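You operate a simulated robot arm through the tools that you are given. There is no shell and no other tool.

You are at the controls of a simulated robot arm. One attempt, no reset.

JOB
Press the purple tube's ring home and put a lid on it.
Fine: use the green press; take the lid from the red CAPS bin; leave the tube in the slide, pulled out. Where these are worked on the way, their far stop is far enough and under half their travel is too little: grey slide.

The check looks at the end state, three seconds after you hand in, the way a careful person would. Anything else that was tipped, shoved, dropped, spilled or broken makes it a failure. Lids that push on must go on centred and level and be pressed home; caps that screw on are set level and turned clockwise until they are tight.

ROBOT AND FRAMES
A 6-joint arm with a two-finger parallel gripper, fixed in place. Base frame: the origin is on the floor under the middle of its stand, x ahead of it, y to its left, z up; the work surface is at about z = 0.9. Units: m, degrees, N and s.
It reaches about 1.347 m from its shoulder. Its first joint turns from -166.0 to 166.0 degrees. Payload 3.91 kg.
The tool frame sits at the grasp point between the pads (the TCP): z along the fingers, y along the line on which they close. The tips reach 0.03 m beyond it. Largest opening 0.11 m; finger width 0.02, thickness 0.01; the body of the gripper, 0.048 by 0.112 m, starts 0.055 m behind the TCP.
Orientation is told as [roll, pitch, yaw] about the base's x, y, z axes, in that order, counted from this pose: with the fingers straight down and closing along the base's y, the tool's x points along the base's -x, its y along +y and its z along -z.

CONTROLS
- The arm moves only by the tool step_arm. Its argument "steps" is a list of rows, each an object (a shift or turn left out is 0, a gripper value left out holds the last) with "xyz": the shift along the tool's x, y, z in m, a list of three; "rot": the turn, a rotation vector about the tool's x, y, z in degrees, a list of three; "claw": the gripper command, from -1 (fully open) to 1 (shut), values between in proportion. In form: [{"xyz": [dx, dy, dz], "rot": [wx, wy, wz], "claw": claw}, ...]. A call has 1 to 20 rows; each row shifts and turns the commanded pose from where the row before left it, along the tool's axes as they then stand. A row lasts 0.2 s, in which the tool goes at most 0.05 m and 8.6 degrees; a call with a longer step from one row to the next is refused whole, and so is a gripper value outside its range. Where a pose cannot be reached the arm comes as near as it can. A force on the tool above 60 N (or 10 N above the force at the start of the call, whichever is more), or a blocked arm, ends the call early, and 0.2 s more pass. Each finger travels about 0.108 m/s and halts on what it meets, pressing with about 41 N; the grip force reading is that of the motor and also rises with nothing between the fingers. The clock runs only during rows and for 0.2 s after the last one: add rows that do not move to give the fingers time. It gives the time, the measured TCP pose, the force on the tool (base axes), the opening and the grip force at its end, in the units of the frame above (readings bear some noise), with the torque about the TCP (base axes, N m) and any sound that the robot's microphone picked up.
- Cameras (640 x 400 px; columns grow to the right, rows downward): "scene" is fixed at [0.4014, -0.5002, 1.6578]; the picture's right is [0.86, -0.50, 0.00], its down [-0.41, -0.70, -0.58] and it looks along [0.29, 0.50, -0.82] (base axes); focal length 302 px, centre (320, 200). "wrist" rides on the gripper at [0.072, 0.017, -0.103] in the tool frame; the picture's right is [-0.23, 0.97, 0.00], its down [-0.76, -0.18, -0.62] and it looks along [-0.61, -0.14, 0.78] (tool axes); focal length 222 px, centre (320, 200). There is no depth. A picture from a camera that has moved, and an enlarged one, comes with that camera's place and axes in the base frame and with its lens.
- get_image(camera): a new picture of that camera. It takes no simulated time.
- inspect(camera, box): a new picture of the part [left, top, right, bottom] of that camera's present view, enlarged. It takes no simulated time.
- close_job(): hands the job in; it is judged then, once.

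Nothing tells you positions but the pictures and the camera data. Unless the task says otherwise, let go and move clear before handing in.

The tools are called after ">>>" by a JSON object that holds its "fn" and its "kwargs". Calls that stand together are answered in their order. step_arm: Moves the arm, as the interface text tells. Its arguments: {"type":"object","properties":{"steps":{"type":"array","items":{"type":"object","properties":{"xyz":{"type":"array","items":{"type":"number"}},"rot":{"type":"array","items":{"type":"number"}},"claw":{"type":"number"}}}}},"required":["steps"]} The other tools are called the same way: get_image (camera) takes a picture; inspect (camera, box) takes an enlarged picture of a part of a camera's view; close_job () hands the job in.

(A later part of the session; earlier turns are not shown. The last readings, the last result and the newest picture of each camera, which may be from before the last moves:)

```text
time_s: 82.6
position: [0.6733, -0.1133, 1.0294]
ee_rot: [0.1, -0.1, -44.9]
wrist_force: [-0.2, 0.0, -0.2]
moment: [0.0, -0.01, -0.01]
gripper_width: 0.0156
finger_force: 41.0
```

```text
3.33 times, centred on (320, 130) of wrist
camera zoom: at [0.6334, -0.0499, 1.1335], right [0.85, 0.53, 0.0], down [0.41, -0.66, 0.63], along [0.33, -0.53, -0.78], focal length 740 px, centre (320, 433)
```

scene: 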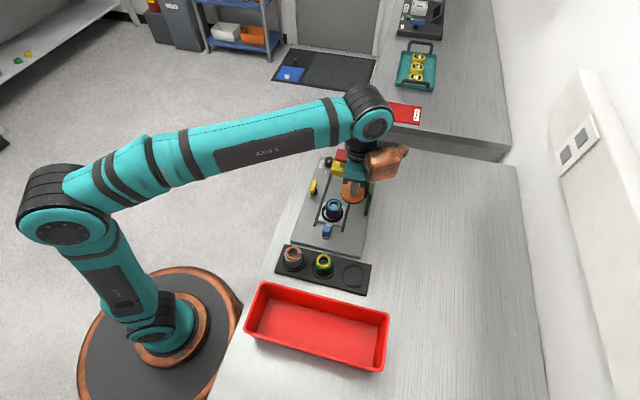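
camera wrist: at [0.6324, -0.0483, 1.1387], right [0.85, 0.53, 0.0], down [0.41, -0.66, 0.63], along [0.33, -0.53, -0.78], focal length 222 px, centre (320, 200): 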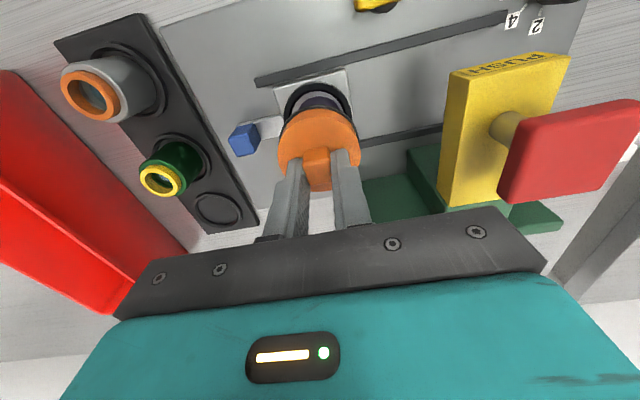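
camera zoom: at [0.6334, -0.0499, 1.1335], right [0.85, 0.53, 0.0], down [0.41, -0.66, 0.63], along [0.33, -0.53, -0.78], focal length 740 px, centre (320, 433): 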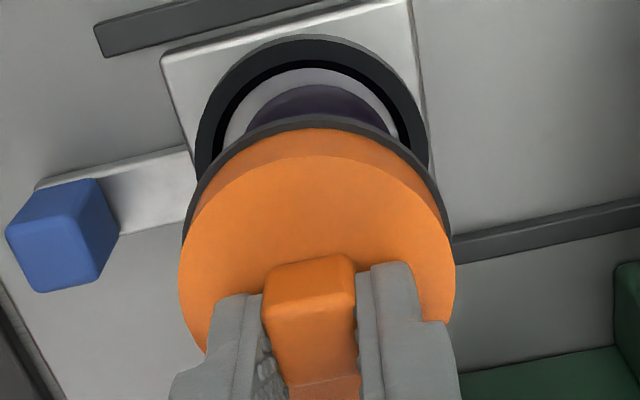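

Alignment is now within about half a millimetre in both views. Lowering slowly and watching the force.

>>> {"fn": "step_arm", "kwargs": {"steps": [{"xyz": [0, 0, 0.002]}, {"xyz": [0, 0, 0.002]}, {"xyz": [0, 0, 0.001]}, {"xyz": [0, 0, 0]}]}}

>>> {"fn": "step_arm", "kwargs": {"steps": [{"xyz": [0, 0, 0.001]}, {"xyz": [0, 0, 0]}]}}

>>> {"fn": "inspect", "kwargs": {"camera": "scene", "box": [328, 200, 344, 210]}}

```text
time_s: 83.6
position: [0.6722, -0.1137, 1.0234]
ee_rot: [0.1, -0.2, -45.0]
wrist_force: [0.4, -0.2, 0.0]
moment: [-0.01, 0.0, 0.0]
gripper_width: 0.0158
finger_force: 41.4
```

```text
time_s: 84.2
position: [0.6736, -0.1138, 1.0224]
ee_rot: [0.1, -0.2, -44.9]
wrist_force: [0.2, -0.1, -0.2]
moment: [0.02, -0.01, 0.02]
gripper_width: 0.016
finger_force: 40.9
```

```text
16.00 times, centred on (336, 205) of scene
camera zoom: at [0.4014, -0.5002, 1.6578], right [0.86, -0.5, 0.0], down [-0.41, -0.7, -0.58], along [0.29, 0.5, -0.82], focal length 4834 px, centre (64, 120)
```

zoom: 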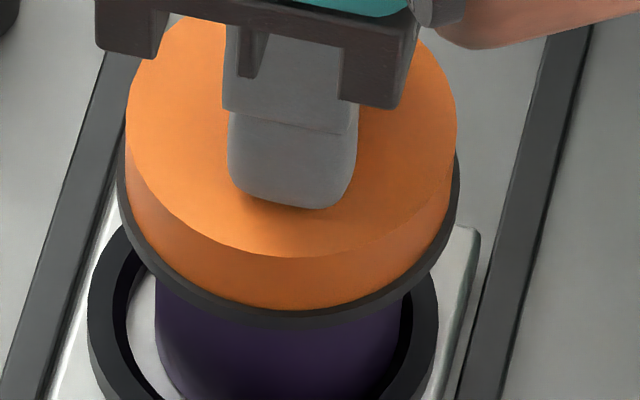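

>>> {"fn": "step_arm", "kwargs": {"steps": [{"xyz": [0, 0, 0.001]}, {"xyz": [0, 0, 0.001]}, {"xyz": [0, 0, 0]}]}}

>>> {"fn": "inspect", "kwargs": {"camera": "scene", "box": [328, 200, 344, 210]}}

```text
time_s: 85.0
position: [0.6721, -0.112, 1.0204]
ee_rot: [0.0, -0.2, -45.1]
wrist_force: [0.7, 0.2, 0.5]
moment: [0.0, -0.05, 0.0]
gripper_width: 0.0159
finger_force: 40.8
```

```text
16.00 times, centred on (336, 205) of scene
camera zoom: at [0.4014, -0.5002, 1.6578], right [0.86, -0.5, 0.0], down [-0.41, -0.7, -0.58], along [0.29, 0.5, -0.82], focal length 4834 px, centre (64, 120)
```

zoom: 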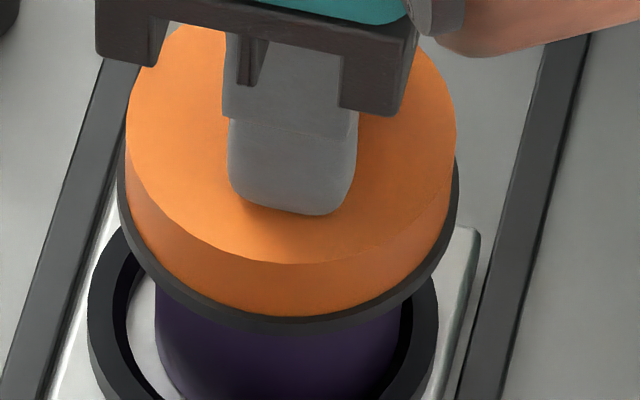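

>>> {"fn": "step_arm", "kwargs": {"steps": [{"xyz": [0, 0, 0.001]}, {"xyz": [0, 0, 0.001]}, {"xyz": [0, 0, 0]}]}}

>>> {"fn": "get_image", "kwargs": {"camera": "wrist"}}

```text
time_s: 85.8
position: [0.6728, -0.1147, 1.019]
ee_rot: [0.1, -0.2, -45.1]
wrist_force: [-0.3, 0.4, -0.1]
moment: [0.03, -0.01, -0.03]
gripper_width: 0.0157
finger_force: 40.9
```

```text
taken
camera wrist: at [0.6335, -0.0497, 1.1225], right [0.85, 0.53, 0.0], down [0.41, -0.66, 0.63], along [0.33, -0.53, -0.78], focal length 222 px, centre (320, 200)
```

wrist: 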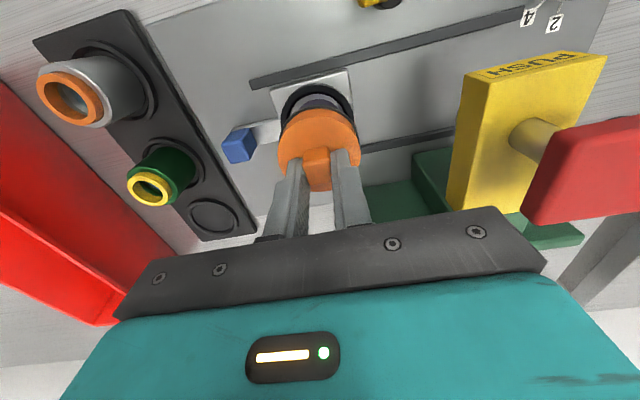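

>>> {"fn": "step_arm", "kwargs": {"steps": [{"xyz": [0, 0, 0.001]}, {"xyz": [0, 0, 0.001]}, {"xyz": [0, 0, 0]}]}}

>>> {"fn": "inspect", "kwargs": {"camera": "scene", "box": [328, 203, 344, 213]}}

>>> {"fn": "inspect", "kwargs": {"camera": "wrist", "box": [265, 70, 375, 190]}}

```text
time_s: 86.6
position: [0.6729, -0.1127, 1.0167]
ee_rot: [0.2, -0.2, -45.0]
wrist_force: [-0.3, 0.6, -0.4]
moment: [-0.02, -0.01, -0.02]
gripper_width: 0.0158
finger_force: 40.6
```

```text
16.00 times, centred on (336, 208) of scene
camera zoom: at [0.4014, -0.5002, 1.6578], right [0.86, -0.5, 0.0], down [-0.41, -0.7, -0.58], along [0.29, 0.5, -0.82], focal length 4834 px, centre (64, 72)
```

zoom: 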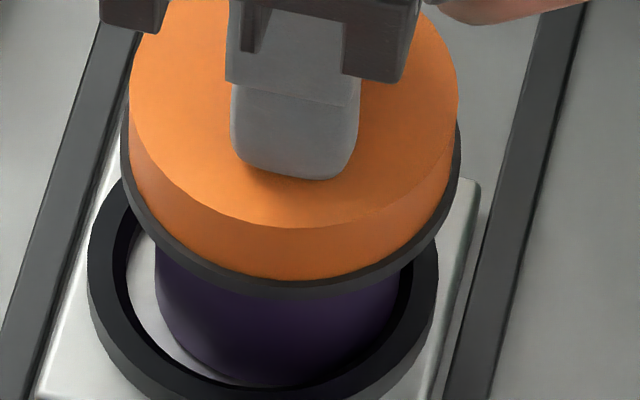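

```text
3.33 times, centred on (320, 130) of wrist
camera zoom: at [0.6341, -0.0498, 1.1206], right [0.85, 0.53, 0.0], down [0.41, -0.66, 0.63], along [0.33, -0.53, -0.78], focal length 740 px, centre (320, 433)
```

zoom: 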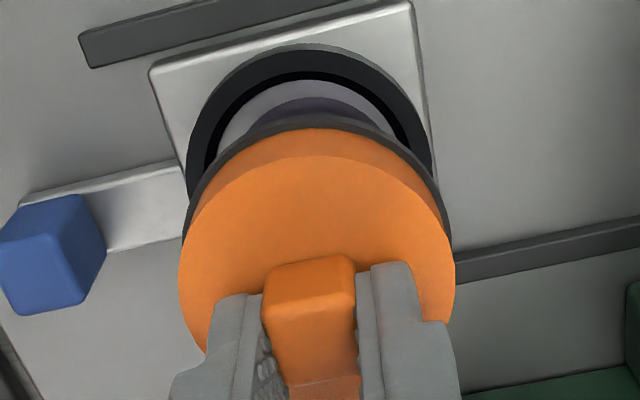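

>>> {"fn": "step_arm", "kwargs": {"steps": [{"xyz": [0, 0, 0.001]}, {"xyz": [0, 0, 0.001]}, {"xyz": [0, 0, 0]}]}}

>>> {"fn": "step_arm", "kwargs": {"steps": [{"xyz": [0, 0, 0.001]}, {"xyz": [0, 0, 0]}]}}

>>> {"fn": "inspect", "kwargs": {"camera": "scene", "box": [328, 203, 344, 213]}}

```text
time_s: 87.4
position: [0.6725, -0.1138, 1.015]
ee_rot: [0.1, -0.2, -45.1]
wrist_force: [-0.7, -0.3, 0.7]
moment: [0.0, -0.02, 0.01]
gripper_width: 0.0158
finger_force: 40.7
```

```text
time_s: 88.0
position: [0.6732, -0.1142, 1.0133]
ee_rot: [0.1, -0.2, -45.0]
wrist_force: [0.3, -0.8, -0.5]
moment: [0.03, -0.02, -0.01]
gripper_width: 0.0157
finger_force: 41.5
```

```text
16.00 times, centred on (336, 208) of scene
camera zoom: at [0.4014, -0.5002, 1.6578], right [0.86, -0.5, 0.0], down [-0.41, -0.7, -0.58], along [0.29, 0.5, -0.82], focal length 4834 px, centre (64, 72)
```

zoom: 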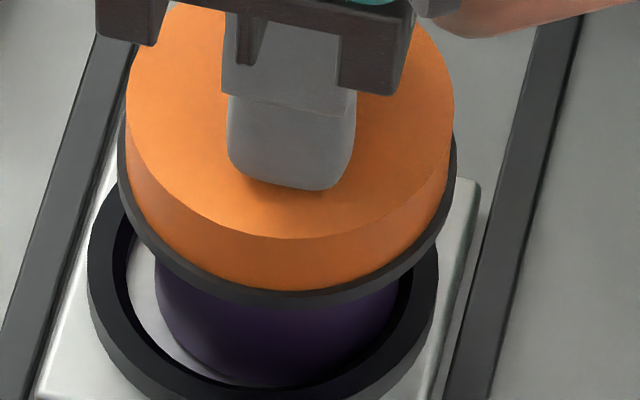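

The lid's skirt appears to be passing around the tube without contact. Continuing down in small steps.

>>> {"fn": "step_arm", "kwargs": {"steps": [{"xyz": [0, 0, 0.001]}, {"xyz": [0, 0, 0.001]}, {"xyz": [0, 0, 0]}]}}

>>> {"fn": "step_arm", "kwargs": {"steps": [{"xyz": [0, 0, 0.001]}, {"xyz": [0, 0, 0.001]}, {"xyz": [0, 0, 0]}]}}

>>> {"fn": "inspect", "kwargs": {"camera": "scene", "box": [328, 203, 344, 213]}}

```text
time_s: 88.8
position: [0.6728, -0.1135, 1.012]
ee_rot: [0.2, -0.3, -45.1]
wrist_force: [-1.2, -0.5, 0.0]
moment: [-0.01, -0.01, -0.02]
gripper_width: 0.0158
finger_force: 41.2
```

```text
time_s: 89.6
position: [0.6737, -0.1128, 1.0091]
ee_rot: [0.1, -0.2, -45.0]
wrist_force: [0.8, 0.2, 0.4]
moment: [0.02, -0.01, 0.01]
gripper_width: 0.0157
finger_force: 40.4
```

```text
16.00 times, centred on (336, 208) of scene
camera zoom: at [0.4014, -0.5002, 1.6578], right [0.86, -0.5, 0.0], down [-0.41, -0.7, -0.58], along [0.29, 0.5, -0.82], focal length 4834 px, centre (64, 72)
```

zoom: 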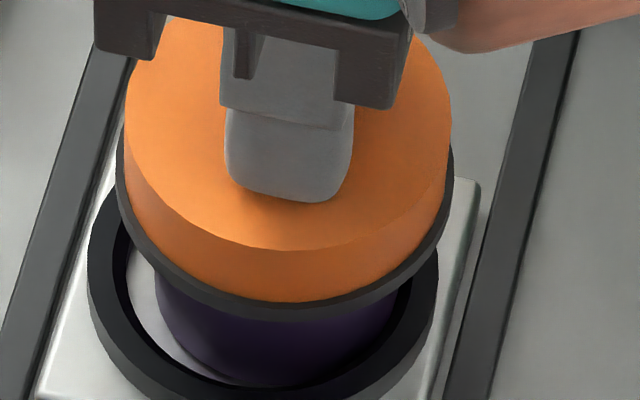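

>>> {"fn": "step_arm", "kwargs": {"steps": [{"xyz": [0, 0, 0.001]}, {"xyz": [0, 0, 0.001]}, {"xyz": [0, 0, 0]}]}}

>>> {"fn": "step_arm", "kwargs": {"steps": [{"xyz": [0, 0, 0.001]}, {"xyz": [0, 0, 0]}]}}

>>> {"fn": "get_image", "kwargs": {"camera": "wrist"}}

```text
time_s: 90.4
position: [0.6718, -0.1126, 1.0072]
ee_rot: [0.2, -0.2, -44.9]
wrist_force: [0.6, -1.1, -0.5]
moment: [-0.04, 0.02, 0.03]
gripper_width: 0.0159
finger_force: 41.5
```

```text
time_s: 91.0
position: [0.6722, -0.1119, 1.0071]
ee_rot: [0.1, -0.2, -45.1]
wrist_force: [0.4, 0.1, 0.2]
moment: [-0.01, 0.01, 0.03]
gripper_width: 0.0156
finger_force: 41.1
```

```text
taken
camera wrist: at [0.633, -0.0495, 1.1106], right [0.85, 0.53, 0.0], down [0.41, -0.66, 0.63], along [0.33, -0.53, -0.78], focal length 222 px, centre (320, 200)
```

wrist: 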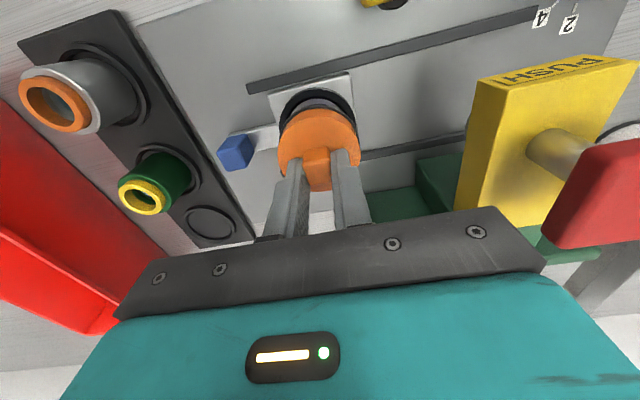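

>>> {"fn": "step_arm", "kwargs": {"steps": [{"xyz": [0, 0, 0.001]}, {"xyz": [0, 0, 0]}]}}

>>> {"fn": "step_arm", "kwargs": {"steps": [{"xyz": [0, 0, 0.001]}, {"xyz": [0, 0, 0]}]}}

>>> {"fn": "step_arm", "kwargs": {"steps": [{"xyz": [0, 0, 0.001]}, {"xyz": [0, 0, 0]}]}}

>>> {"fn": "inspect", "kwargs": {"camera": "scene", "box": [328, 203, 344, 213]}}

```text
time_s: 91.6
position: [0.6717, -0.1141, 1.0044]
ee_rot: [0.1, -0.2, -45.0]
wrist_force: [0.7, -0.1, 0.5]
moment: [0.01, -0.01, 0.0]
gripper_width: 0.0157
finger_force: 41.6
```

```text
time_s: 92.2
position: [0.6726, -0.1133, 1.0052]
ee_rot: [0.1, -0.2, -45.0]
wrist_force: [-0.5, -0.2, 0.5]
moment: [0.01, -0.02, 0.06]
gripper_width: 0.0161
finger_force: 40.7
```

```text
time_s: 92.8
position: [0.6724, -0.113, 1.004]
ee_rot: [0.1, -0.2, -45.0]
wrist_force: [0.9, 0.1, 0.3]
moment: [-0.02, -0.01, -0.04]
gripper_width: 0.016
finger_force: 41.0
```

```text
16.00 times, centred on (336, 208) of scene
camera zoom: at [0.4014, -0.5002, 1.6578], right [0.86, -0.5, 0.0], down [-0.41, -0.7, -0.58], along [0.29, 0.5, -0.82], focal length 4834 px, centre (64, 72)
```

zoom: 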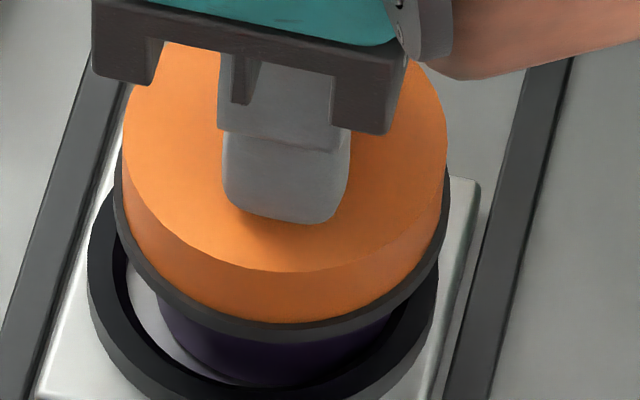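

>>> {"fn": "step_arm", "kwargs": {"steps": [{"xyz": [0, 0, 0.001]}, {"xyz": [0, 0, 0]}]}}

>>> {"fn": "step_arm", "kwargs": {"steps": [{"xyz": [0, 0, 0.001]}, {"xyz": [0, 0, 0]}]}}

>>> {"fn": "get_image", "kwargs": {"camera": "wrist"}}

>>> {"fn": "inspect", "kwargs": {"camera": "wrist", "box": [265, 70, 375, 190]}}

```text
time_s: 93.4
position: [0.673, -0.1124, 1.002]
ee_rot: [0.2, -0.3, -45.0]
wrist_force: [0.6, 0.7, 1.6]
moment: [-0.02, 0.0, 0.03]
gripper_width: 0.0157
finger_force: 41.1
```

```text
time_s: 94.0
position: [0.6725, -0.1129, 1.0031]
ee_rot: [0.2, -0.3, -45.0]
wrist_force: [1.0, 0.2, 11.1]
moment: [0.02, 0.0, -0.01]
gripper_width: 0.016
finger_force: 40.7
```

```text
taken
camera wrist: at [0.633, -0.0499, 1.1064], right [0.85, 0.53, 0.0], down [0.41, -0.66, 0.63], along [0.33, -0.53, -0.78], focal length 222 px, centre (320, 200)
```

wrist: 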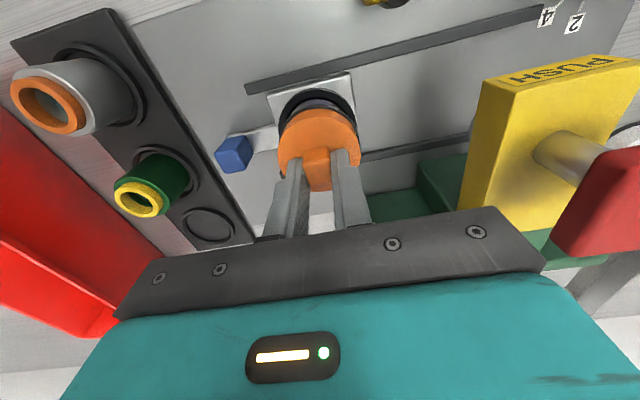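

```text
3.33 times, centred on (320, 130) of wrist
camera zoom: at [0.633, -0.0499, 1.1064], right [0.85, 0.53, 0.0], down [0.41, -0.66, 0.63], along [0.33, -0.53, -0.78], focal length 740 px, centre (320, 433)
```

zoom: 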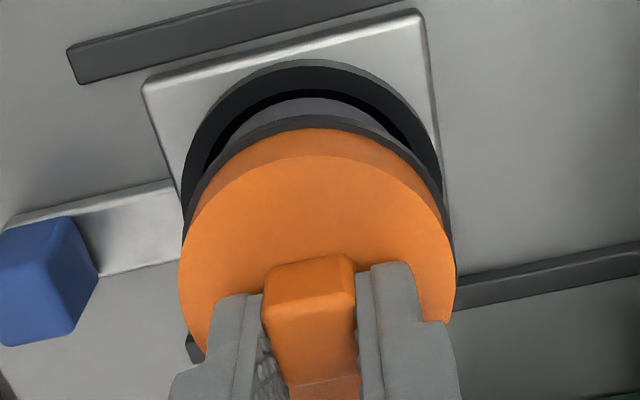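

Centred contact felt (11 N, no moment). Now pressing the lid home in small increments.

>>> {"fn": "step_arm", "kwargs": {"steps": [{"xyz": [0, 0, 0.001]}, {"xyz": [0, 0, 0]}]}}

>>> {"fn": "step_arm", "kwargs": {"steps": [{"xyz": [0, 0, 0.001]}, {"xyz": [0, 0, 0]}]}}

>>> {"fn": "inspect", "kwargs": {"camera": "scene", "box": [328, 203, 344, 213]}}

```text
time_s: 94.6
position: [0.6719, -0.1131, 1.0015]
ee_rot: [0.2, -0.3, -44.9]
wrist_force: [3.0, -1.4, 30.2]
moment: [-0.06, -0.02, 0.02]
gripper_width: 0.0158
finger_force: 40.7
```

```text
time_s: 95.2
position: [0.6717, -0.1129, 1.0009]
ee_rot: [0.3, -0.4, -45.0]
wrist_force: [2.1, -1.5, 42.1]
moment: [0.0, -0.01, 0.0]
gripper_width: 0.016
finger_force: 40.7
```

```text
16.00 times, centred on (336, 208) of scene
camera zoom: at [0.4014, -0.5002, 1.6578], right [0.86, -0.5, 0.0], down [-0.41, -0.7, -0.58], along [0.29, 0.5, -0.82], focal length 4834 px, centre (64, 72)
```

zoom: 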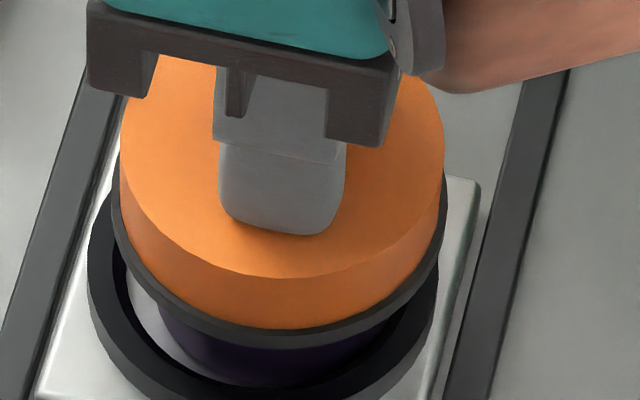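

>>> {"fn": "step_arm", "kwargs": {"steps": [{"xyz": [0, 0, 0.0007]}, {"xyz": [0, 0, 0]}]}}

>>> {"fn": "inspect", "kwargs": {"camera": "wrist", "box": [265, 70, 375, 190]}}

>>> {"fn": "inspect", "kwargs": {"camera": "scene", "box": [328, 203, 344, 213]}}

```text
time_s: 95.8
position: [0.6714, -0.1131, 1.0004]
ee_rot: [0.1, -0.3, -45.0]
wrist_force: [2.8, -1.0, 48.6]
moment: [-0.01, 0.03, -0.04]
gripper_width: 0.016
finger_force: 40.7
```

```text
3.33 times, centred on (320, 130) of wrist
camera zoom: at [0.6319, -0.0493, 1.1043], right [0.85, 0.53, 0.0], down [0.41, -0.66, 0.63], along [0.33, -0.53, -0.78], focal length 740 px, centre (320, 433)
```

zoom: 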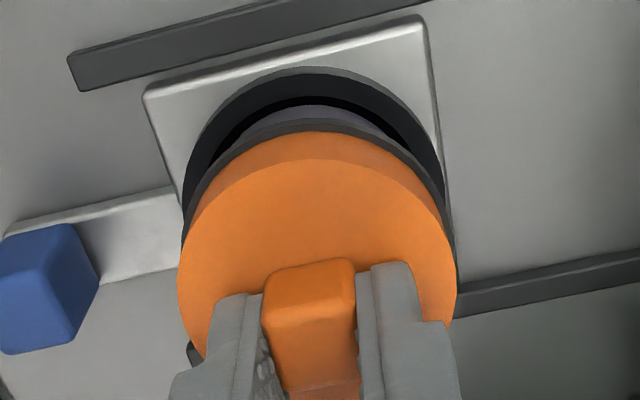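

```text
16.00 times, centred on (336, 208) of scene
camera zoom: at [0.4014, -0.5002, 1.6578], right [0.86, -0.5, 0.0], down [-0.41, -0.7, -0.58], along [0.29, 0.5, -0.82], focal length 4834 px, centre (64, 72)
```

zoom: 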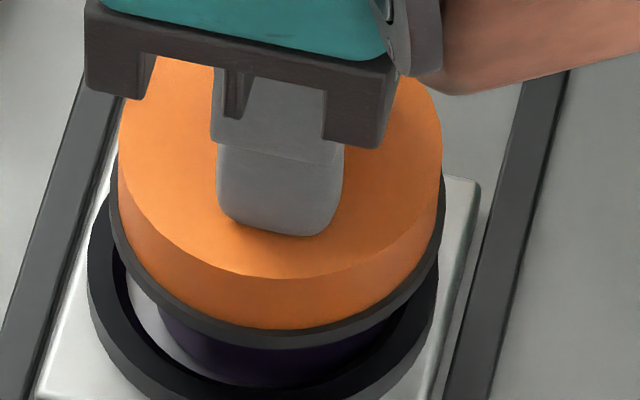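

Still moving slightly under force. Continuing to press.

>>> {"fn": "step_arm", "kwargs": {"steps": [{"xyz": [0, 0, 0.0008]}, {"xyz": [0, 0, 0]}]}}

>>> {"fn": "step_arm", "kwargs": {"steps": [{"xyz": [0, 0, 0.0008]}, {"xyz": [0, 0, 0]}]}}

>>> {"fn": "inspect", "kwargs": {"camera": "wrist", "box": [265, 70, 375, 190]}}

>>> {"fn": "inspect", "kwargs": {"camera": "scene", "box": [328, 203, 344, 213]}}

```text
time_s: 96.4
position: [0.6715, -0.1133, 1.0005]
ee_rot: [0.2, -0.3, -45.0]
wrist_force: [2.1, -0.1, 53.3]
moment: [0.08, 0.05, 0.01]
gripper_width: 0.0157
finger_force: 40.8
```

```text
time_s: 96.8
position: [0.6737, -0.1128, 1.0007]
ee_rot: [0.2, -0.5, -45.0]
wrist_force: [-1.4, 2.0, 17.9]
moment: [0.1, 0.14, 0.0]
gripper_width: 0.0162
finger_force: 40.6
stopped in row 2: the force on the tool passed its limit at 64 N (the readings are from after the stop); the commanded pose is now the measured one
```

```text
3.33 times, centred on (320, 130) of wrist
camera zoom: at [0.6322, -0.0491, 1.1043], right [0.85, 0.53, 0.01], down [0.41, -0.66, 0.63], along [0.34, -0.53, -0.78], focal length 740 px, centre (320, 433)
```

zoom: 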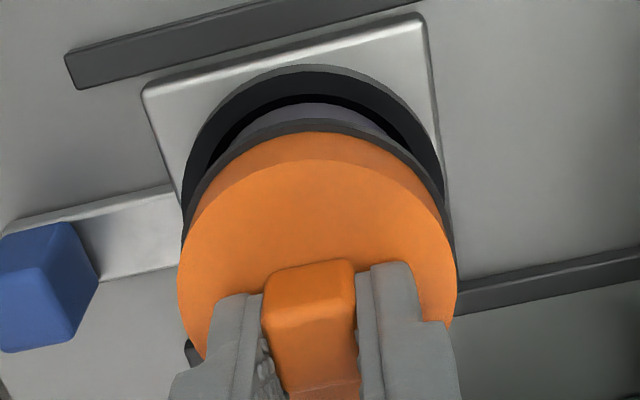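

```text
16.00 times, centred on (336, 208) of scene
camera zoom: at [0.4014, -0.5002, 1.6578], right [0.86, -0.5, 0.0], down [-0.41, -0.7, -0.58], along [0.29, 0.5, -0.82], focal length 4834 px, centre (64, 72)
```

zoom: 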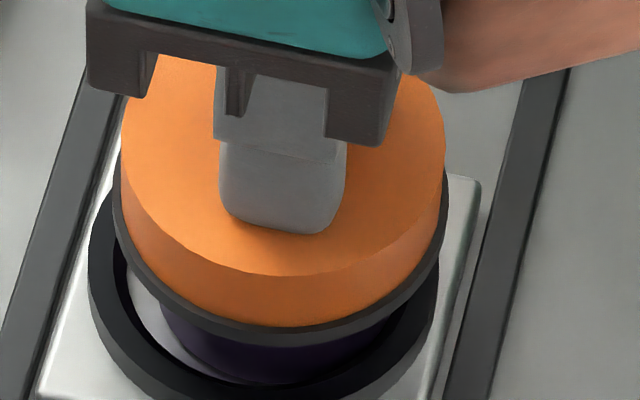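

Hard contact reached (64 N peak), lid nearly level with the tube top and level. To check whether it is really held on, I'll lift very slightly and see whether the tube comes along.

>>> {"fn": "step_arm", "kwargs": {"steps": [{"xyz": [0, 0, -0.001]}, {"xyz": [0, 0, -0.001]}, {"xyz": [0, 0, 0]}]}}

>>> {"fn": "step_arm", "kwargs": {"steps": [{"xyz": [0, 0, -0.001]}, {"xyz": [0, 0, 0]}, {"xyz": [0, 0, 0]}]}}

>>> {"fn": "inspect", "kwargs": {"camera": "scene", "box": [328, 203, 344, 213]}}

>>> {"fn": "inspect", "kwargs": {"camera": "wrist", "box": [265, 70, 375, 190]}}

```text
time_s: 97.6
position: [0.6734, -0.1124, 1.0008]
ee_rot: [0.1, -0.3, -45.0]
wrist_force: [-0.4, 0.3, 10.0]
moment: [0.0, 0.02, -0.01]
gripper_width: 0.0159
finger_force: 40.6
```

```text
time_s: 98.4
position: [0.6722, -0.1136, 1.0011]
ee_rot: [0.2, -0.3, -45.0]
wrist_force: [0.2, 0.2, 0.0]
moment: [-0.01, -0.01, 0.02]
gripper_width: 0.016
finger_force: 41.1
```

```text
16.00 times, centred on (336, 208) of scene
camera zoom: at [0.4014, -0.5002, 1.6578], right [0.86, -0.5, 0.0], down [-0.41, -0.7, -0.58], along [0.29, 0.5, -0.82], focal length 4834 px, centre (64, 72)
```

zoom: 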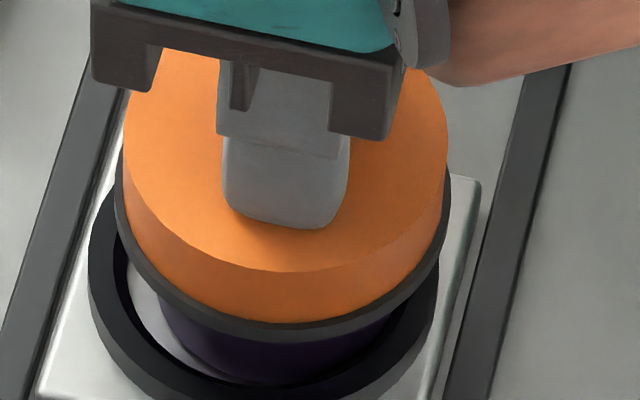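

```text
3.33 times, centred on (320, 130) of wrist
camera zoom: at [0.6329, -0.0494, 1.1058], right [0.85, 0.53, 0.0], down [0.41, -0.66, 0.63], along [0.33, -0.53, -0.78], focal length 740 px, centre (320, 433)
```

zoom: 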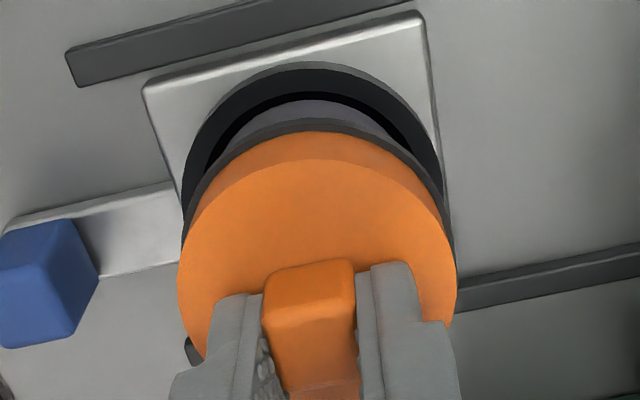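

>>> {"fn": "step_arm", "kwargs": {"steps": [{"xyz": [0, 0, -0.001]}, {"xyz": [0, 0, -0.001]}, {"xyz": [0, 0, 0]}]}}

>>> {"fn": "inspect", "kwargs": {"camera": "scene", "box": [328, 203, 344, 213]}}

>>> {"fn": "inspect", "kwargs": {"camera": "wrist", "box": [265, 70, 375, 190]}}

```text
time_s: 99.2
position: [0.6729, -0.1122, 1.0046]
ee_rot: [0.2, -0.4, -44.9]
wrist_force: [0.0, -0.5, 0.1]
moment: [0.0, 0.01, -0.03]
gripper_width: 0.0158
finger_force: 41.2
```

```text
16.00 times, centred on (336, 208) of scene
camera zoom: at [0.4014, -0.5002, 1.6578], right [0.86, -0.5, 0.0], down [-0.41, -0.7, -0.58], along [0.29, 0.5, -0.82], focal length 4834 px, centre (64, 72)
```

zoom: 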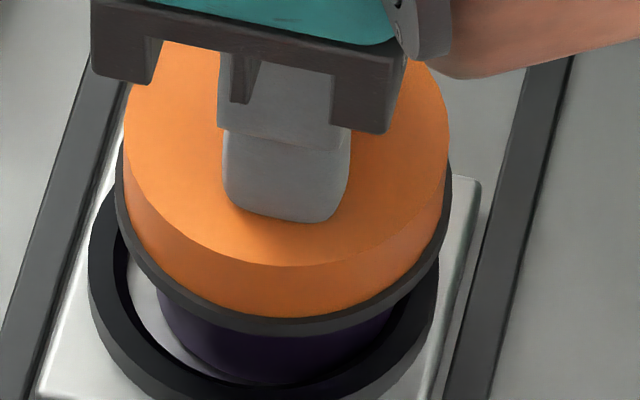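

```text
3.33 times, centred on (320, 130) of wrist
camera zoom: at [0.6328, -0.0496, 1.1081], right [0.85, 0.53, 0.0], down [0.41, -0.66, 0.63], along [0.33, -0.53, -0.78], focal length 740 px, centre (320, 433)
```

zoom: 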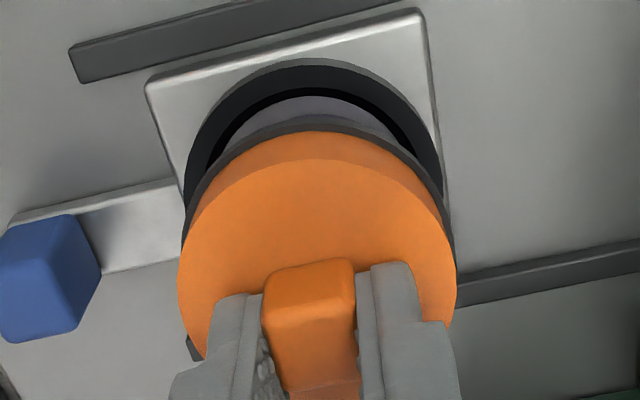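

The lid came up freely, so it isn't held yet — it may be a screw cap. I'll set it back down with light pressure and try turning clockwise, watching torque, height and sounds.

>>> {"fn": "step_arm", "kwargs": {"steps": [{"xyz": [0, 0, 0.001]}, {"xyz": [0, 0, 0.001]}, {"xyz": [0, 0, 0.0007]}, {"xyz": [0, 0, 0]}]}}

>>> {"fn": "step_arm", "kwargs": {"steps": [{"rot": [0, 0, 5]}, {"rot": [0, 0, 5]}, {"xyz": [0, 0, 0]}]}}

>>> {"fn": "inspect", "kwargs": {"camera": "scene", "box": [328, 203, 344, 213]}}

```text
time_s: 100.2
position: [0.6737, -0.1131, 1.0012]
ee_rot: [0.3, -0.2, -45.0]
wrist_force: [0.3, -0.2, 1.3]
moment: [-0.03, 0.04, 0.0]
gripper_width: 0.016
finger_force: 41.5
```

```text
time_s: 101.0
position: [0.6731, -0.114, 1.0004]
ee_rot: [0.3, -0.4, -55.2]
wrist_force: [0.6, 0.2, 0.4]
moment: [0.02, -0.02, 0.03]
gripper_width: 0.0158
finger_force: 41.0
```

```text
16.00 times, centred on (336, 208) of scene
camera zoom: at [0.4014, -0.5002, 1.6578], right [0.86, -0.5, 0.0], down [-0.41, -0.7, -0.58], along [0.29, 0.5, -0.82], focal length 4834 px, centre (64, 72)
```

zoom: 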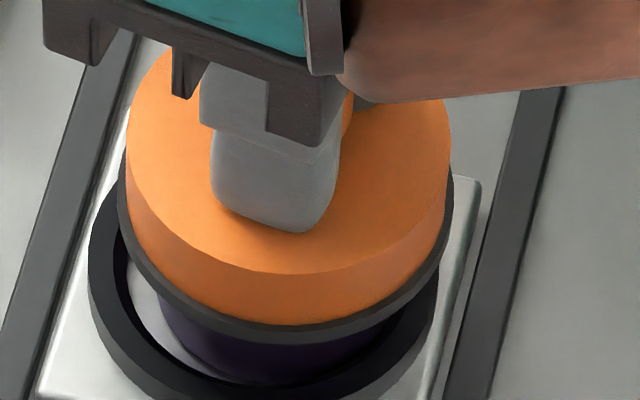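

>>> {"fn": "step_arm", "kwargs": {"steps": [{"xyz": [0, 0, 0.0007]}, {"xyz": [0, 0, 0]}]}}

>>> {"fn": "step_arm", "kwargs": {"steps": [{"rot": [0, 0, 6]}, {"rot": [0, 0, 6]}, {"rot": [0, 0, 6]}, {"xyz": [0, 0, 0]}]}}

>>> {"fn": "inspect", "kwargs": {"camera": "scene", "box": [328, 203, 344, 213]}}

>>> {"fn": "get_image", "kwargs": {"camera": "wrist"}}

```text
time_s: 101.6
position: [0.6724, -0.1129, 1.0003]
ee_rot: [0.4, -0.3, -54.9]
wrist_force: [0.7, 0.1, 6.8]
moment: [-0.01, 0.02, -0.02]
gripper_width: 0.0158
finger_force: 40.9
```

```text
time_s: 102.6
position: [0.6717, -0.1124, 1.0007]
ee_rot: [0.4, -0.2, -73.1]
wrist_force: [-0.3, -1.6, 8.3]
moment: [-0.02, -0.01, 0.02]
gripper_width: 0.016
finger_force: 41.0
```

```text
16.00 times, centred on (336, 208) of scene
camera zoom: at [0.4014, -0.5002, 1.6578], right [0.86, -0.5, 0.0], down [-0.41, -0.7, -0.58], along [0.29, 0.5, -0.82], focal length 4834 px, centre (64, 72)
```

zoom: 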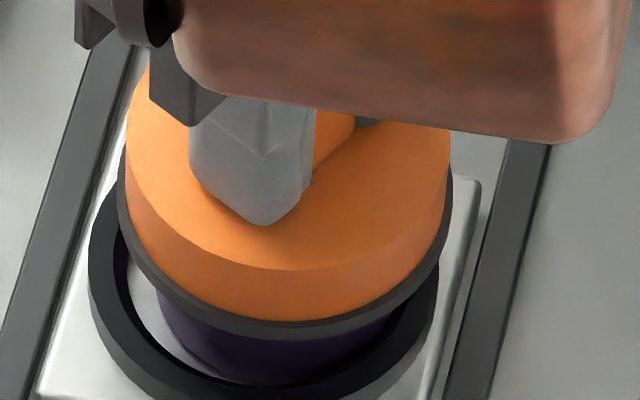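

```text
taken
camera wrist: at [0.6669, -0.0384, 1.1052], right [1.0, 0.07, 0.01], down [0.05, -0.78, 0.62], along [0.05, -0.62, -0.78], focal length 222 px, centre (320, 200)
```

wrist: 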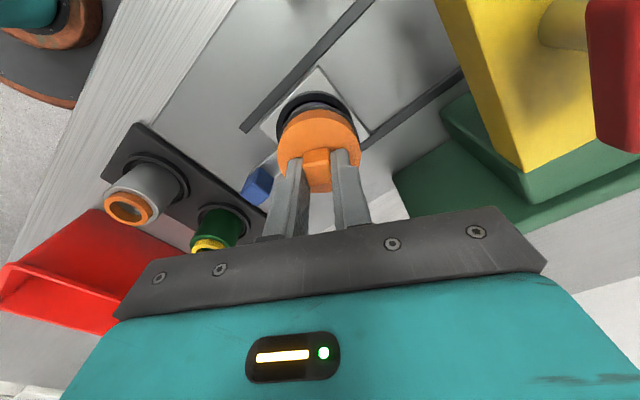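

No torque or descent so far. I'll turn further clockwise under the same light pressure to see if a thread engages.

>>> {"fn": "step_arm", "kwargs": {"steps": [{"rot": [0, 0, 7]}, {"rot": [0, 0, 7]}, {"rot": [0, 0, 7]}, {"rot": [0, 0, 7]}, {"rot": [0, 0, 7]}, {"xyz": [0, 0, 0]}]}}

>>> {"fn": "inspect", "kwargs": {"camera": "scene", "box": [328, 203, 344, 213]}}

>>> {"fn": "get_image", "kwargs": {"camera": "wrist"}}

```text
time_s: 104.0
position: [0.673, -0.1125, 1.0]
ee_rot: [0.4, 0.0, -108.0]
wrist_force: [-0.9, -0.5, 19.6]
moment: [-0.04, 0.06, 0.02]
gripper_width: 0.0157
finger_force: 40.5
```

```text
16.00 times, centred on (336, 208) of scene
camera zoom: at [0.4014, -0.5002, 1.6578], right [0.86, -0.5, 0.0], down [-0.41, -0.7, -0.58], along [0.29, 0.5, -0.82], focal length 4834 px, centre (64, 72)
```

zoom: 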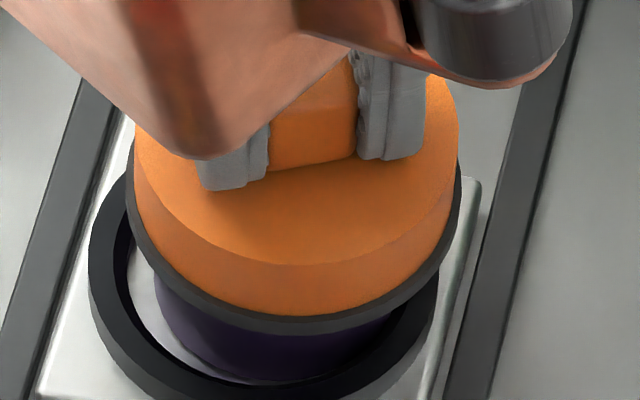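

```text
taken
camera wrist: at [0.7107, -0.0487, 1.1052], right [0.85, -0.52, 0.01], down [-0.41, -0.67, 0.62], along [-0.32, -0.53, -0.78], focal length 222 px, centre (320, 200)
```

wrist: 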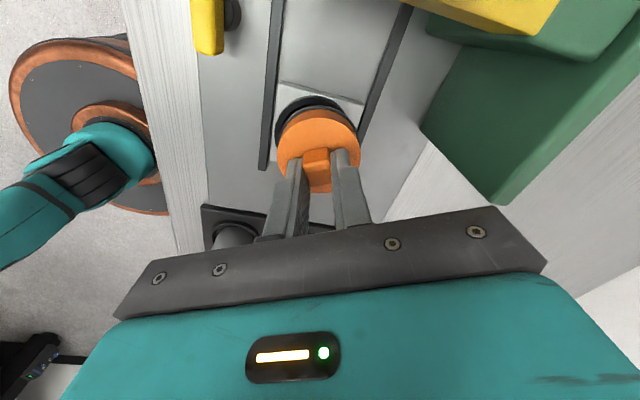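

No thread: pressure rose rather than fell and there is no torque. Before forcing anything I want to see the lid's underside. I'll lift it off again, turn back to −45°, and move to free air for a look.

>>> {"fn": "step_arm", "kwargs": {"steps": [{"xyz": [0, 0, -0.002]}, {"rot": [0, 0, -8]}, {"rot": [0, 0, -8]}, {"rot": [0, 0, -8]}, {"rot": [0, 0, -8]}, {"rot": [0, 0, -8]}, {"rot": [0, 0, -8]}, {"rot": [0, 0, -8]}, {"rot": [0, 0, -7]}, {"xyz": [0, 0, -0.002]}, {"xyz": [0, 0, -0.004]}, {"xyz": [0, 0, -0.006]}, {"xyz": [0, 0, -0.008]}, {"xyz": [0, 0, -0.01]}, {"xyz": [0, 0, -0.012]}, {"xyz": [0, 0, -0.015]}, {"xyz": [0, 0, -0.02]}, {"xyz": [0, 0, -0.02]}, {"xyz": [0, 0, -0.01]}, {"xyz": [0, 0, 0]}]}}

>>> {"fn": "get_image", "kwargs": {"camera": "scene"}}

>>> {"fn": "get_image", "kwargs": {"camera": "wrist"}}

```text
time_s: 108.2
position: [0.6722, -0.1118, 1.1093]
ee_rot: [0.2, -0.2, -45.1]
wrist_force: [0.1, 0.7, 0.0]
moment: [-0.02, 0.0, -0.02]
gripper_width: 0.016
finger_force: 40.4
```

```text
taken
```

scene: 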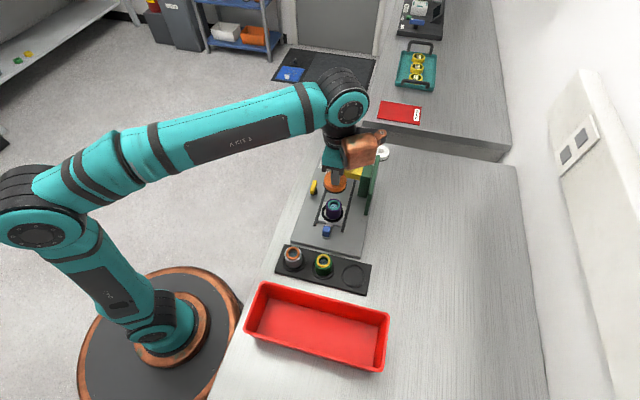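

```text
taken
camera wrist: at [0.6323, -0.0494, 1.2134], right [0.85, 0.53, 0.0], down [0.41, -0.66, 0.63], along [0.33, -0.53, -0.78], focal length 222 px, centre (320, 200)
```

wrist: 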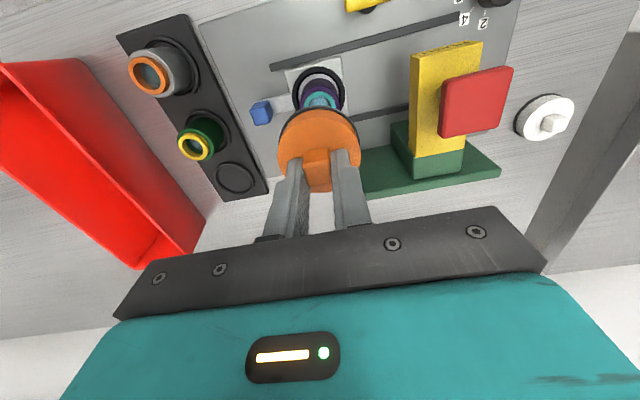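

The tube is undisturbed. I'll take the lid to open space and tilt it toward the scene camera to see its underside.

>>> {"fn": "step_arm", "kwargs": {"steps": [{"xyz": [0, 0, -0.02]}, {"xyz": [0, 0, -0.03]}, {"xyz": [0, 0, -0.03]}, {"xyz": [0, 0, -0.03]}, {"xyz": [0, 0, -0.03]}, {"xyz": [0, 0, -0.02]}, {"rot": [0, 0, -7]}, {"rot": [0, 0, -7]}, {"rot": [0, 0, -7]}, {"rot": [0, 0, -7]}, {"rot": [0, 0, -7]}, {"xyz": [0.02, 0.015, 0]}, {"xyz": [0.03, 0.0224, 0]}, {"xyz": [0.03, 0.0224, 0]}, {"xyz": [0.03, 0.0224, 0]}, {"xyz": [0.03, 0.0224, 0]}, {"xyz": [0.03, 0.0224, 0]}, {"xyz": [0.008, 0.006, 0]}, {"xyz": [0, 0, 0]}]}}

>>> {"fn": "step_arm", "kwargs": {"steps": [{"rot": [5, 0, 0]}, {"rot": [7, 0, 0]}, {"rot": [7, 0, 0]}, {"rot": [7, 0, 0]}, {"rot": [4, 0, 0]}, {"xyz": [0, 0, 0]}]}}

>>> {"fn": "get_image", "kwargs": {"camera": "scene"}}

```text
time_s: 112.2
position: [0.5165, 0.0496, 1.2667]
ee_rot: [0.0, -0.4, -10.0]
wrist_force: [0.3, -0.3, 0.1]
moment: [0.0, 0.0, -0.01]
gripper_width: 0.0158
finger_force: 41.6
```

```text
time_s: 113.6
position: [0.5229, 0.0377, 1.2425]
ee_rot: [-30.1, -0.6, -9.7]
wrist_force: [0.1, -0.5, 0.5]
moment: [-0.01, 0.01, 0.01]
gripper_width: 0.016
finger_force: 41.2
out of reach, approached as far as the arm can: row 3, 4, 5
```

```text
taken
```

scene: 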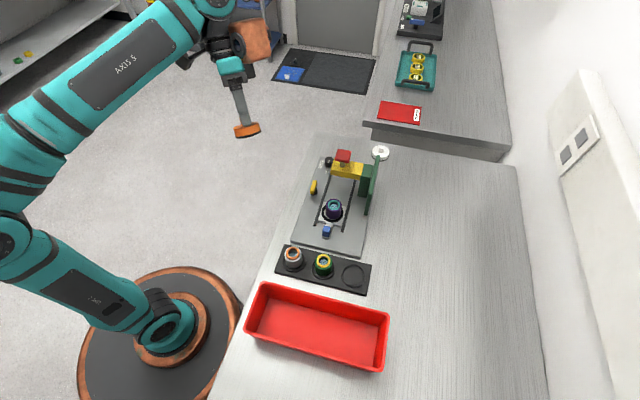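

Tilting was limited there (arm folded too tightly). I'll straighten, move farther out, and try again.

>>> {"fn": "step_arm", "kwargs": {"steps": [{"rot": [-7, 0, 0]}, {"rot": [-8, 0, 0]}, {"rot": [-8, 0, 0]}, {"rot": [-7, 0, 0]}, {"xyz": [-0.03, 0, 0.005]}, {"xyz": [-0.035, 0, 0.005]}, {"xyz": [-0.035, 0, 0.005]}, {"xyz": [-0.035, 0, 0.005]}, {"xyz": [-0.03, 0, 0.005]}, {"xyz": [0, 0, 0]}]}}

>>> {"fn": "step_arm", "kwargs": {"steps": [{"rot": [5, 0, 0]}, {"rot": [7, 0, 0]}, {"rot": [7, 0, 0]}, {"rot": [7, 0, 0]}, {"rot": [7, 0, 0]}, {"rot": [7, 0, 0]}, {"rot": [5, 0, 0]}, {"xyz": [0, 0, 0]}]}}

>>> {"fn": "get_image", "kwargs": {"camera": "scene"}}

```text
time_s: 115.8
position: [0.6844, 0.0098, 1.2189]
ee_rot: [0.0, -0.4, -10.0]
wrist_force: [0.6, 0.3, -0.4]
moment: [0.01, 0.02, 0.03]
gripper_width: 0.0161
finger_force: 41.3
```

```text
time_s: 117.6
position: [0.6868, 0.0081, 1.2192]
ee_rot: [-45.2, -0.4, -10.0]
wrist_force: [-1.0, 0.8, -0.6]
moment: [0.0, -0.02, 0.0]
gripper_width: 0.0159
finger_force: 40.9
```

```text
taken
```

scene: 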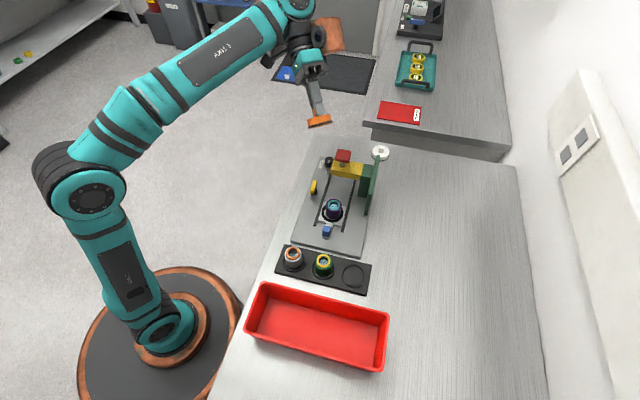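

That works. Tilting another 35° to expose the underside.

>>> {"fn": "step_arm", "kwargs": {"steps": [{"rot": [7, 0, 0]}, {"rot": [7, 0, 0]}, {"rot": [7, 0, 0]}, {"rot": [7, 0, 0]}, {"rot": [7, 0, 0]}, {"xyz": [0, 0, 0]}]}}

>>> {"fn": "get_image", "kwargs": {"camera": "scene"}}

>>> {"fn": "inspect", "kwargs": {"camera": "scene", "box": [295, 95, 345, 145]}}

```text
time_s: 119.0
position: [0.6878, -0.0042, 1.2139]
ee_rot: [-80.0, -0.5, -9.6]
wrist_force: [0.5, 0.0, -0.3]
moment: [0.02, 0.02, 0.0]
gripper_width: 0.0157
finger_force: 41.1
out of reach, approached as far as the arm can: row 4, 5
```

```text
taken
```

scene: 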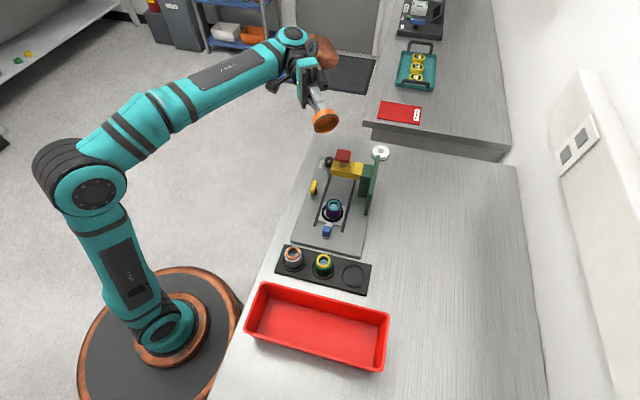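

```text
8.00 times, centred on (320, 120) of scene
camera zoom: at [0.4014, -0.5002, 1.6578], right [0.86, -0.5, 0.0], down [-0.41, -0.7, -0.58], along [0.29, 0.5, -0.82], focal length 2417 px, centre (320, 840)
```

zoom: 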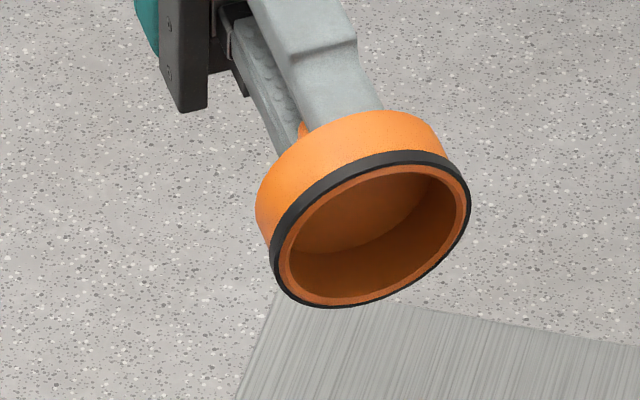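

I can now see inside: a plain smooth cup, no thread and no plug — so a push-on lid. Zooming to estimate its cavity.

>>> {"fn": "inspect", "kwargs": {"camera": "scene", "box": [309, 106, 341, 134]}}

>>> {"fn": "inspect", "kwargs": {"camera": "scene", "box": [315, 112, 331, 122]}}

```text
14.29 times, centred on (325, 120) of scene
camera zoom: at [0.4014, -0.5002, 1.6578], right [0.86, -0.5, 0.0], down [-0.41, -0.7, -0.58], along [0.29, 0.5, -0.82], focal length 4316 px, centre (249, 1343)
```

zoom: 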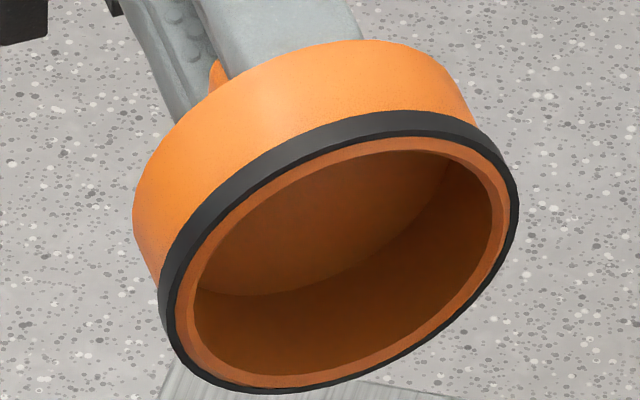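

```text
16.00 times, centred on (323, 117) of scene
camera zoom: at [0.4014, -0.5002, 1.6578], right [0.86, -0.5, 0.0], down [-0.41, -0.7, -0.58], along [0.29, 0.5, -0.82], focal length 4834 px, centre (272, 1528)
```

zoom: 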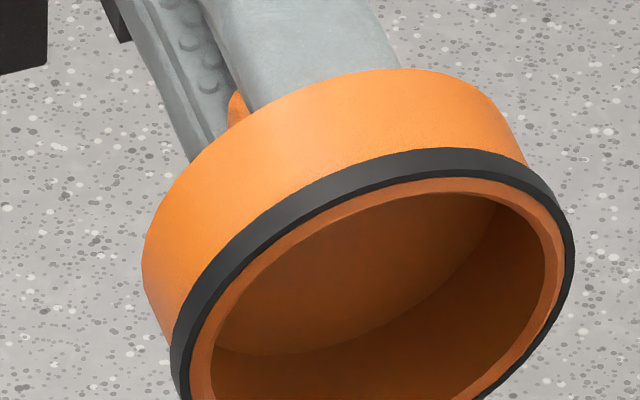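

The lid's cavity (about 11 mm deep, 50 mm wide) is a plain push-on cup, and the overlap I measured shows its ceiling was already down on the tube. So it only needs to go on centred, level and firmly pressed. Un-tilting and returning to measure alignment once more.

>>> {"fn": "step_arm", "kwargs": {"steps": [{"rot": [-8, 0, 0]}, {"rot": [-8, 0, 0]}, {"rot": [-8, 0, 0]}, {"rot": [-8, 0, 0]}, {"rot": [-8, 0, 0]}, {"rot": [-8, 0, 0]}, {"rot": [-8, 0, 0]}, {"rot": [-8, 0, 0]}, {"rot": [-8, 0, 0]}, {"rot": [-8, 0, 0]}, {"xyz": [0, 0, 0]}, {"rot": [0, 0, 7]}, {"rot": [0, 0, 7]}, {"rot": [0, 0, 7]}, {"rot": [0, 0, 7]}, {"rot": [0, 0, 7]}, {"xyz": [0, 0, 0]}]}}

>>> {"fn": "get_image", "kwargs": {"camera": "scene"}}

>>> {"fn": "get_image", "kwargs": {"camera": "wrist"}}

```text
time_s: 122.6
position: [0.6879, -0.0041, 1.2153]
ee_rot: [0.2, -0.3, -45.1]
wrist_force: [-0.1, -0.3, 0.3]
moment: [0.04, 0.02, 0.01]
gripper_width: 0.0158
finger_force: 40.7
```

```text
taken
```

scene: 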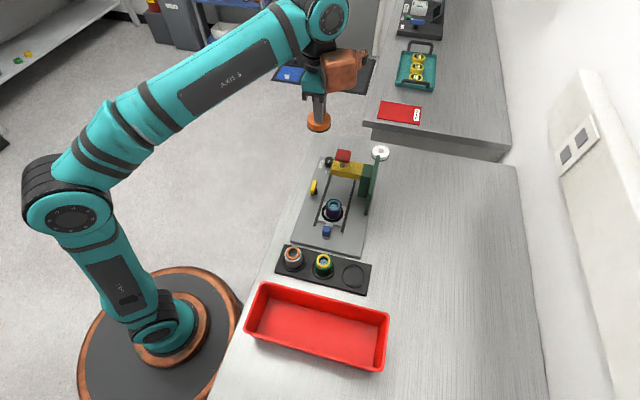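

```text
taken
camera wrist: at [0.649, 0.0595, 1.3187], right [0.85, 0.53, 0.0], down [0.41, -0.66, 0.63], along [0.33, -0.53, -0.78], focal length 222 px, centre (320, 200)
```

wrist: 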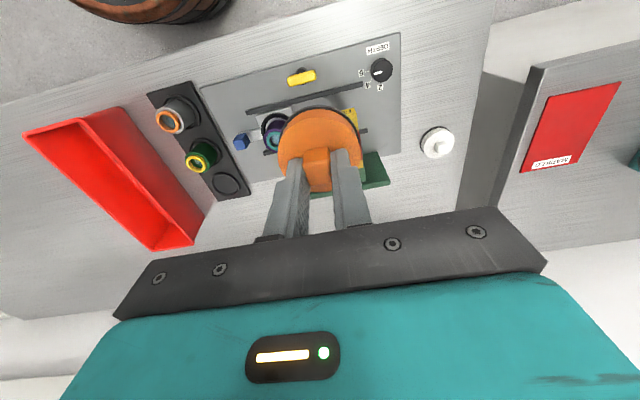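

Returning to the measuring spot beside the tube, then down to the earlier height.

>>> {"fn": "step_arm", "kwargs": {"steps": [{"xyz": [-0.012, -0.0095, 0]}, {"xyz": [-0.0195, -0.0154, 0]}, {"xyz": [-0.0195, -0.0154, 0]}, {"xyz": [-0.0195, -0.0154, 0]}, {"xyz": [-0.0195, -0.0154, 0]}, {"xyz": [-0.0138, -0.0108, 0]}, {"xyz": [-0.01, -0.0078, 0]}, {"xyz": [0, 0, 0.02]}, {"xyz": [0, 0, 0.03]}, {"xyz": [0, 0, 0.03]}, {"xyz": [0, 0, 0.03]}, {"xyz": [0, 0, 0.0197]}, {"xyz": [0, 0, 0]}]}}

>>> {"fn": "inspect", "kwargs": {"camera": "wrist", "box": [265, 0, 355, 100]}}

>>> {"fn": "inspect", "kwargs": {"camera": "wrist", "box": [260, 90, 380, 210]}}

>>> {"fn": "inspect", "kwargs": {"camera": "scene", "box": [318, 195, 350, 225]}}

```text
time_s: 125.4
position: [0.7073, -0.1476, 1.0852]
ee_rot: [0.2, -0.3, -45.0]
wrist_force: [0.0, -0.7, 0.5]
moment: [0.03, 0.02, -0.04]
gripper_width: 0.016
finger_force: 41.2
```

```text
4.00 times, centred on (310, 50) of wrist
camera zoom: at [0.6682, -0.0835, 1.189], right [0.85, 0.53, 0.0], down [0.41, -0.66, 0.63], along [0.33, -0.53, -0.78], focal length 888 px, centre (360, 800)
```

zoom: 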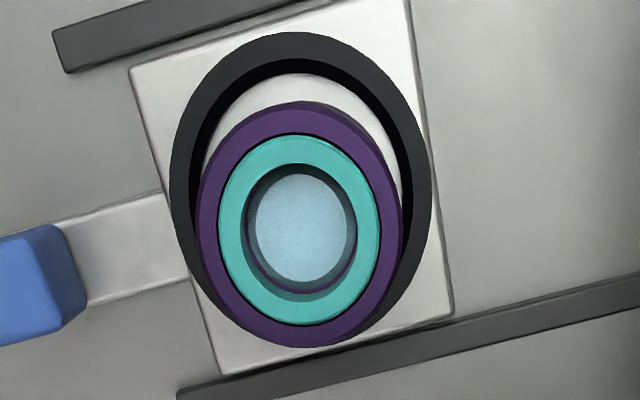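

```text
3.33 times, centred on (320, 150) of wrist
camera zoom: at [0.6682, -0.0835, 1.189], right [0.85, 0.53, 0.0], down [0.41, -0.66, 0.63], along [0.33, -0.53, -0.78], focal length 740 px, centre (320, 367)
```

zoom: 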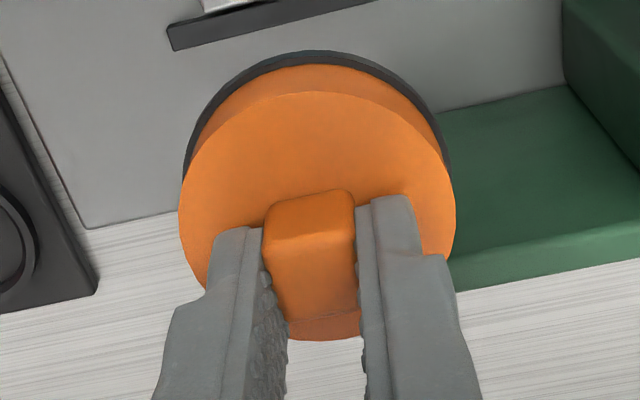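

```text
13.33 times, centred on (334, 210) of scene
camera zoom: at [0.4014, -0.5002, 1.6578], right [0.86, -0.5, 0.0], down [-0.41, -0.7, -0.58], along [0.29, 0.5, -0.82], focal length 4028 px, centre (133, 67)
```

zoom: 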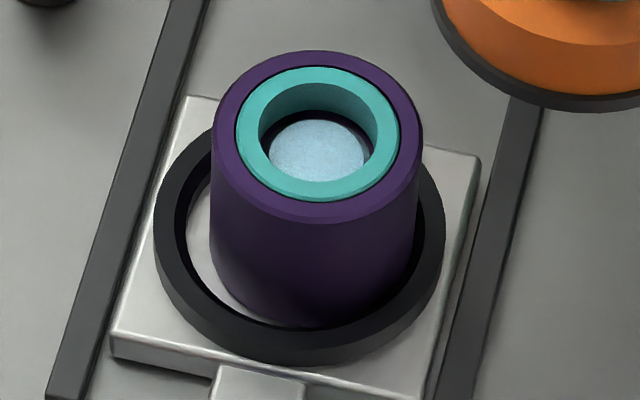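

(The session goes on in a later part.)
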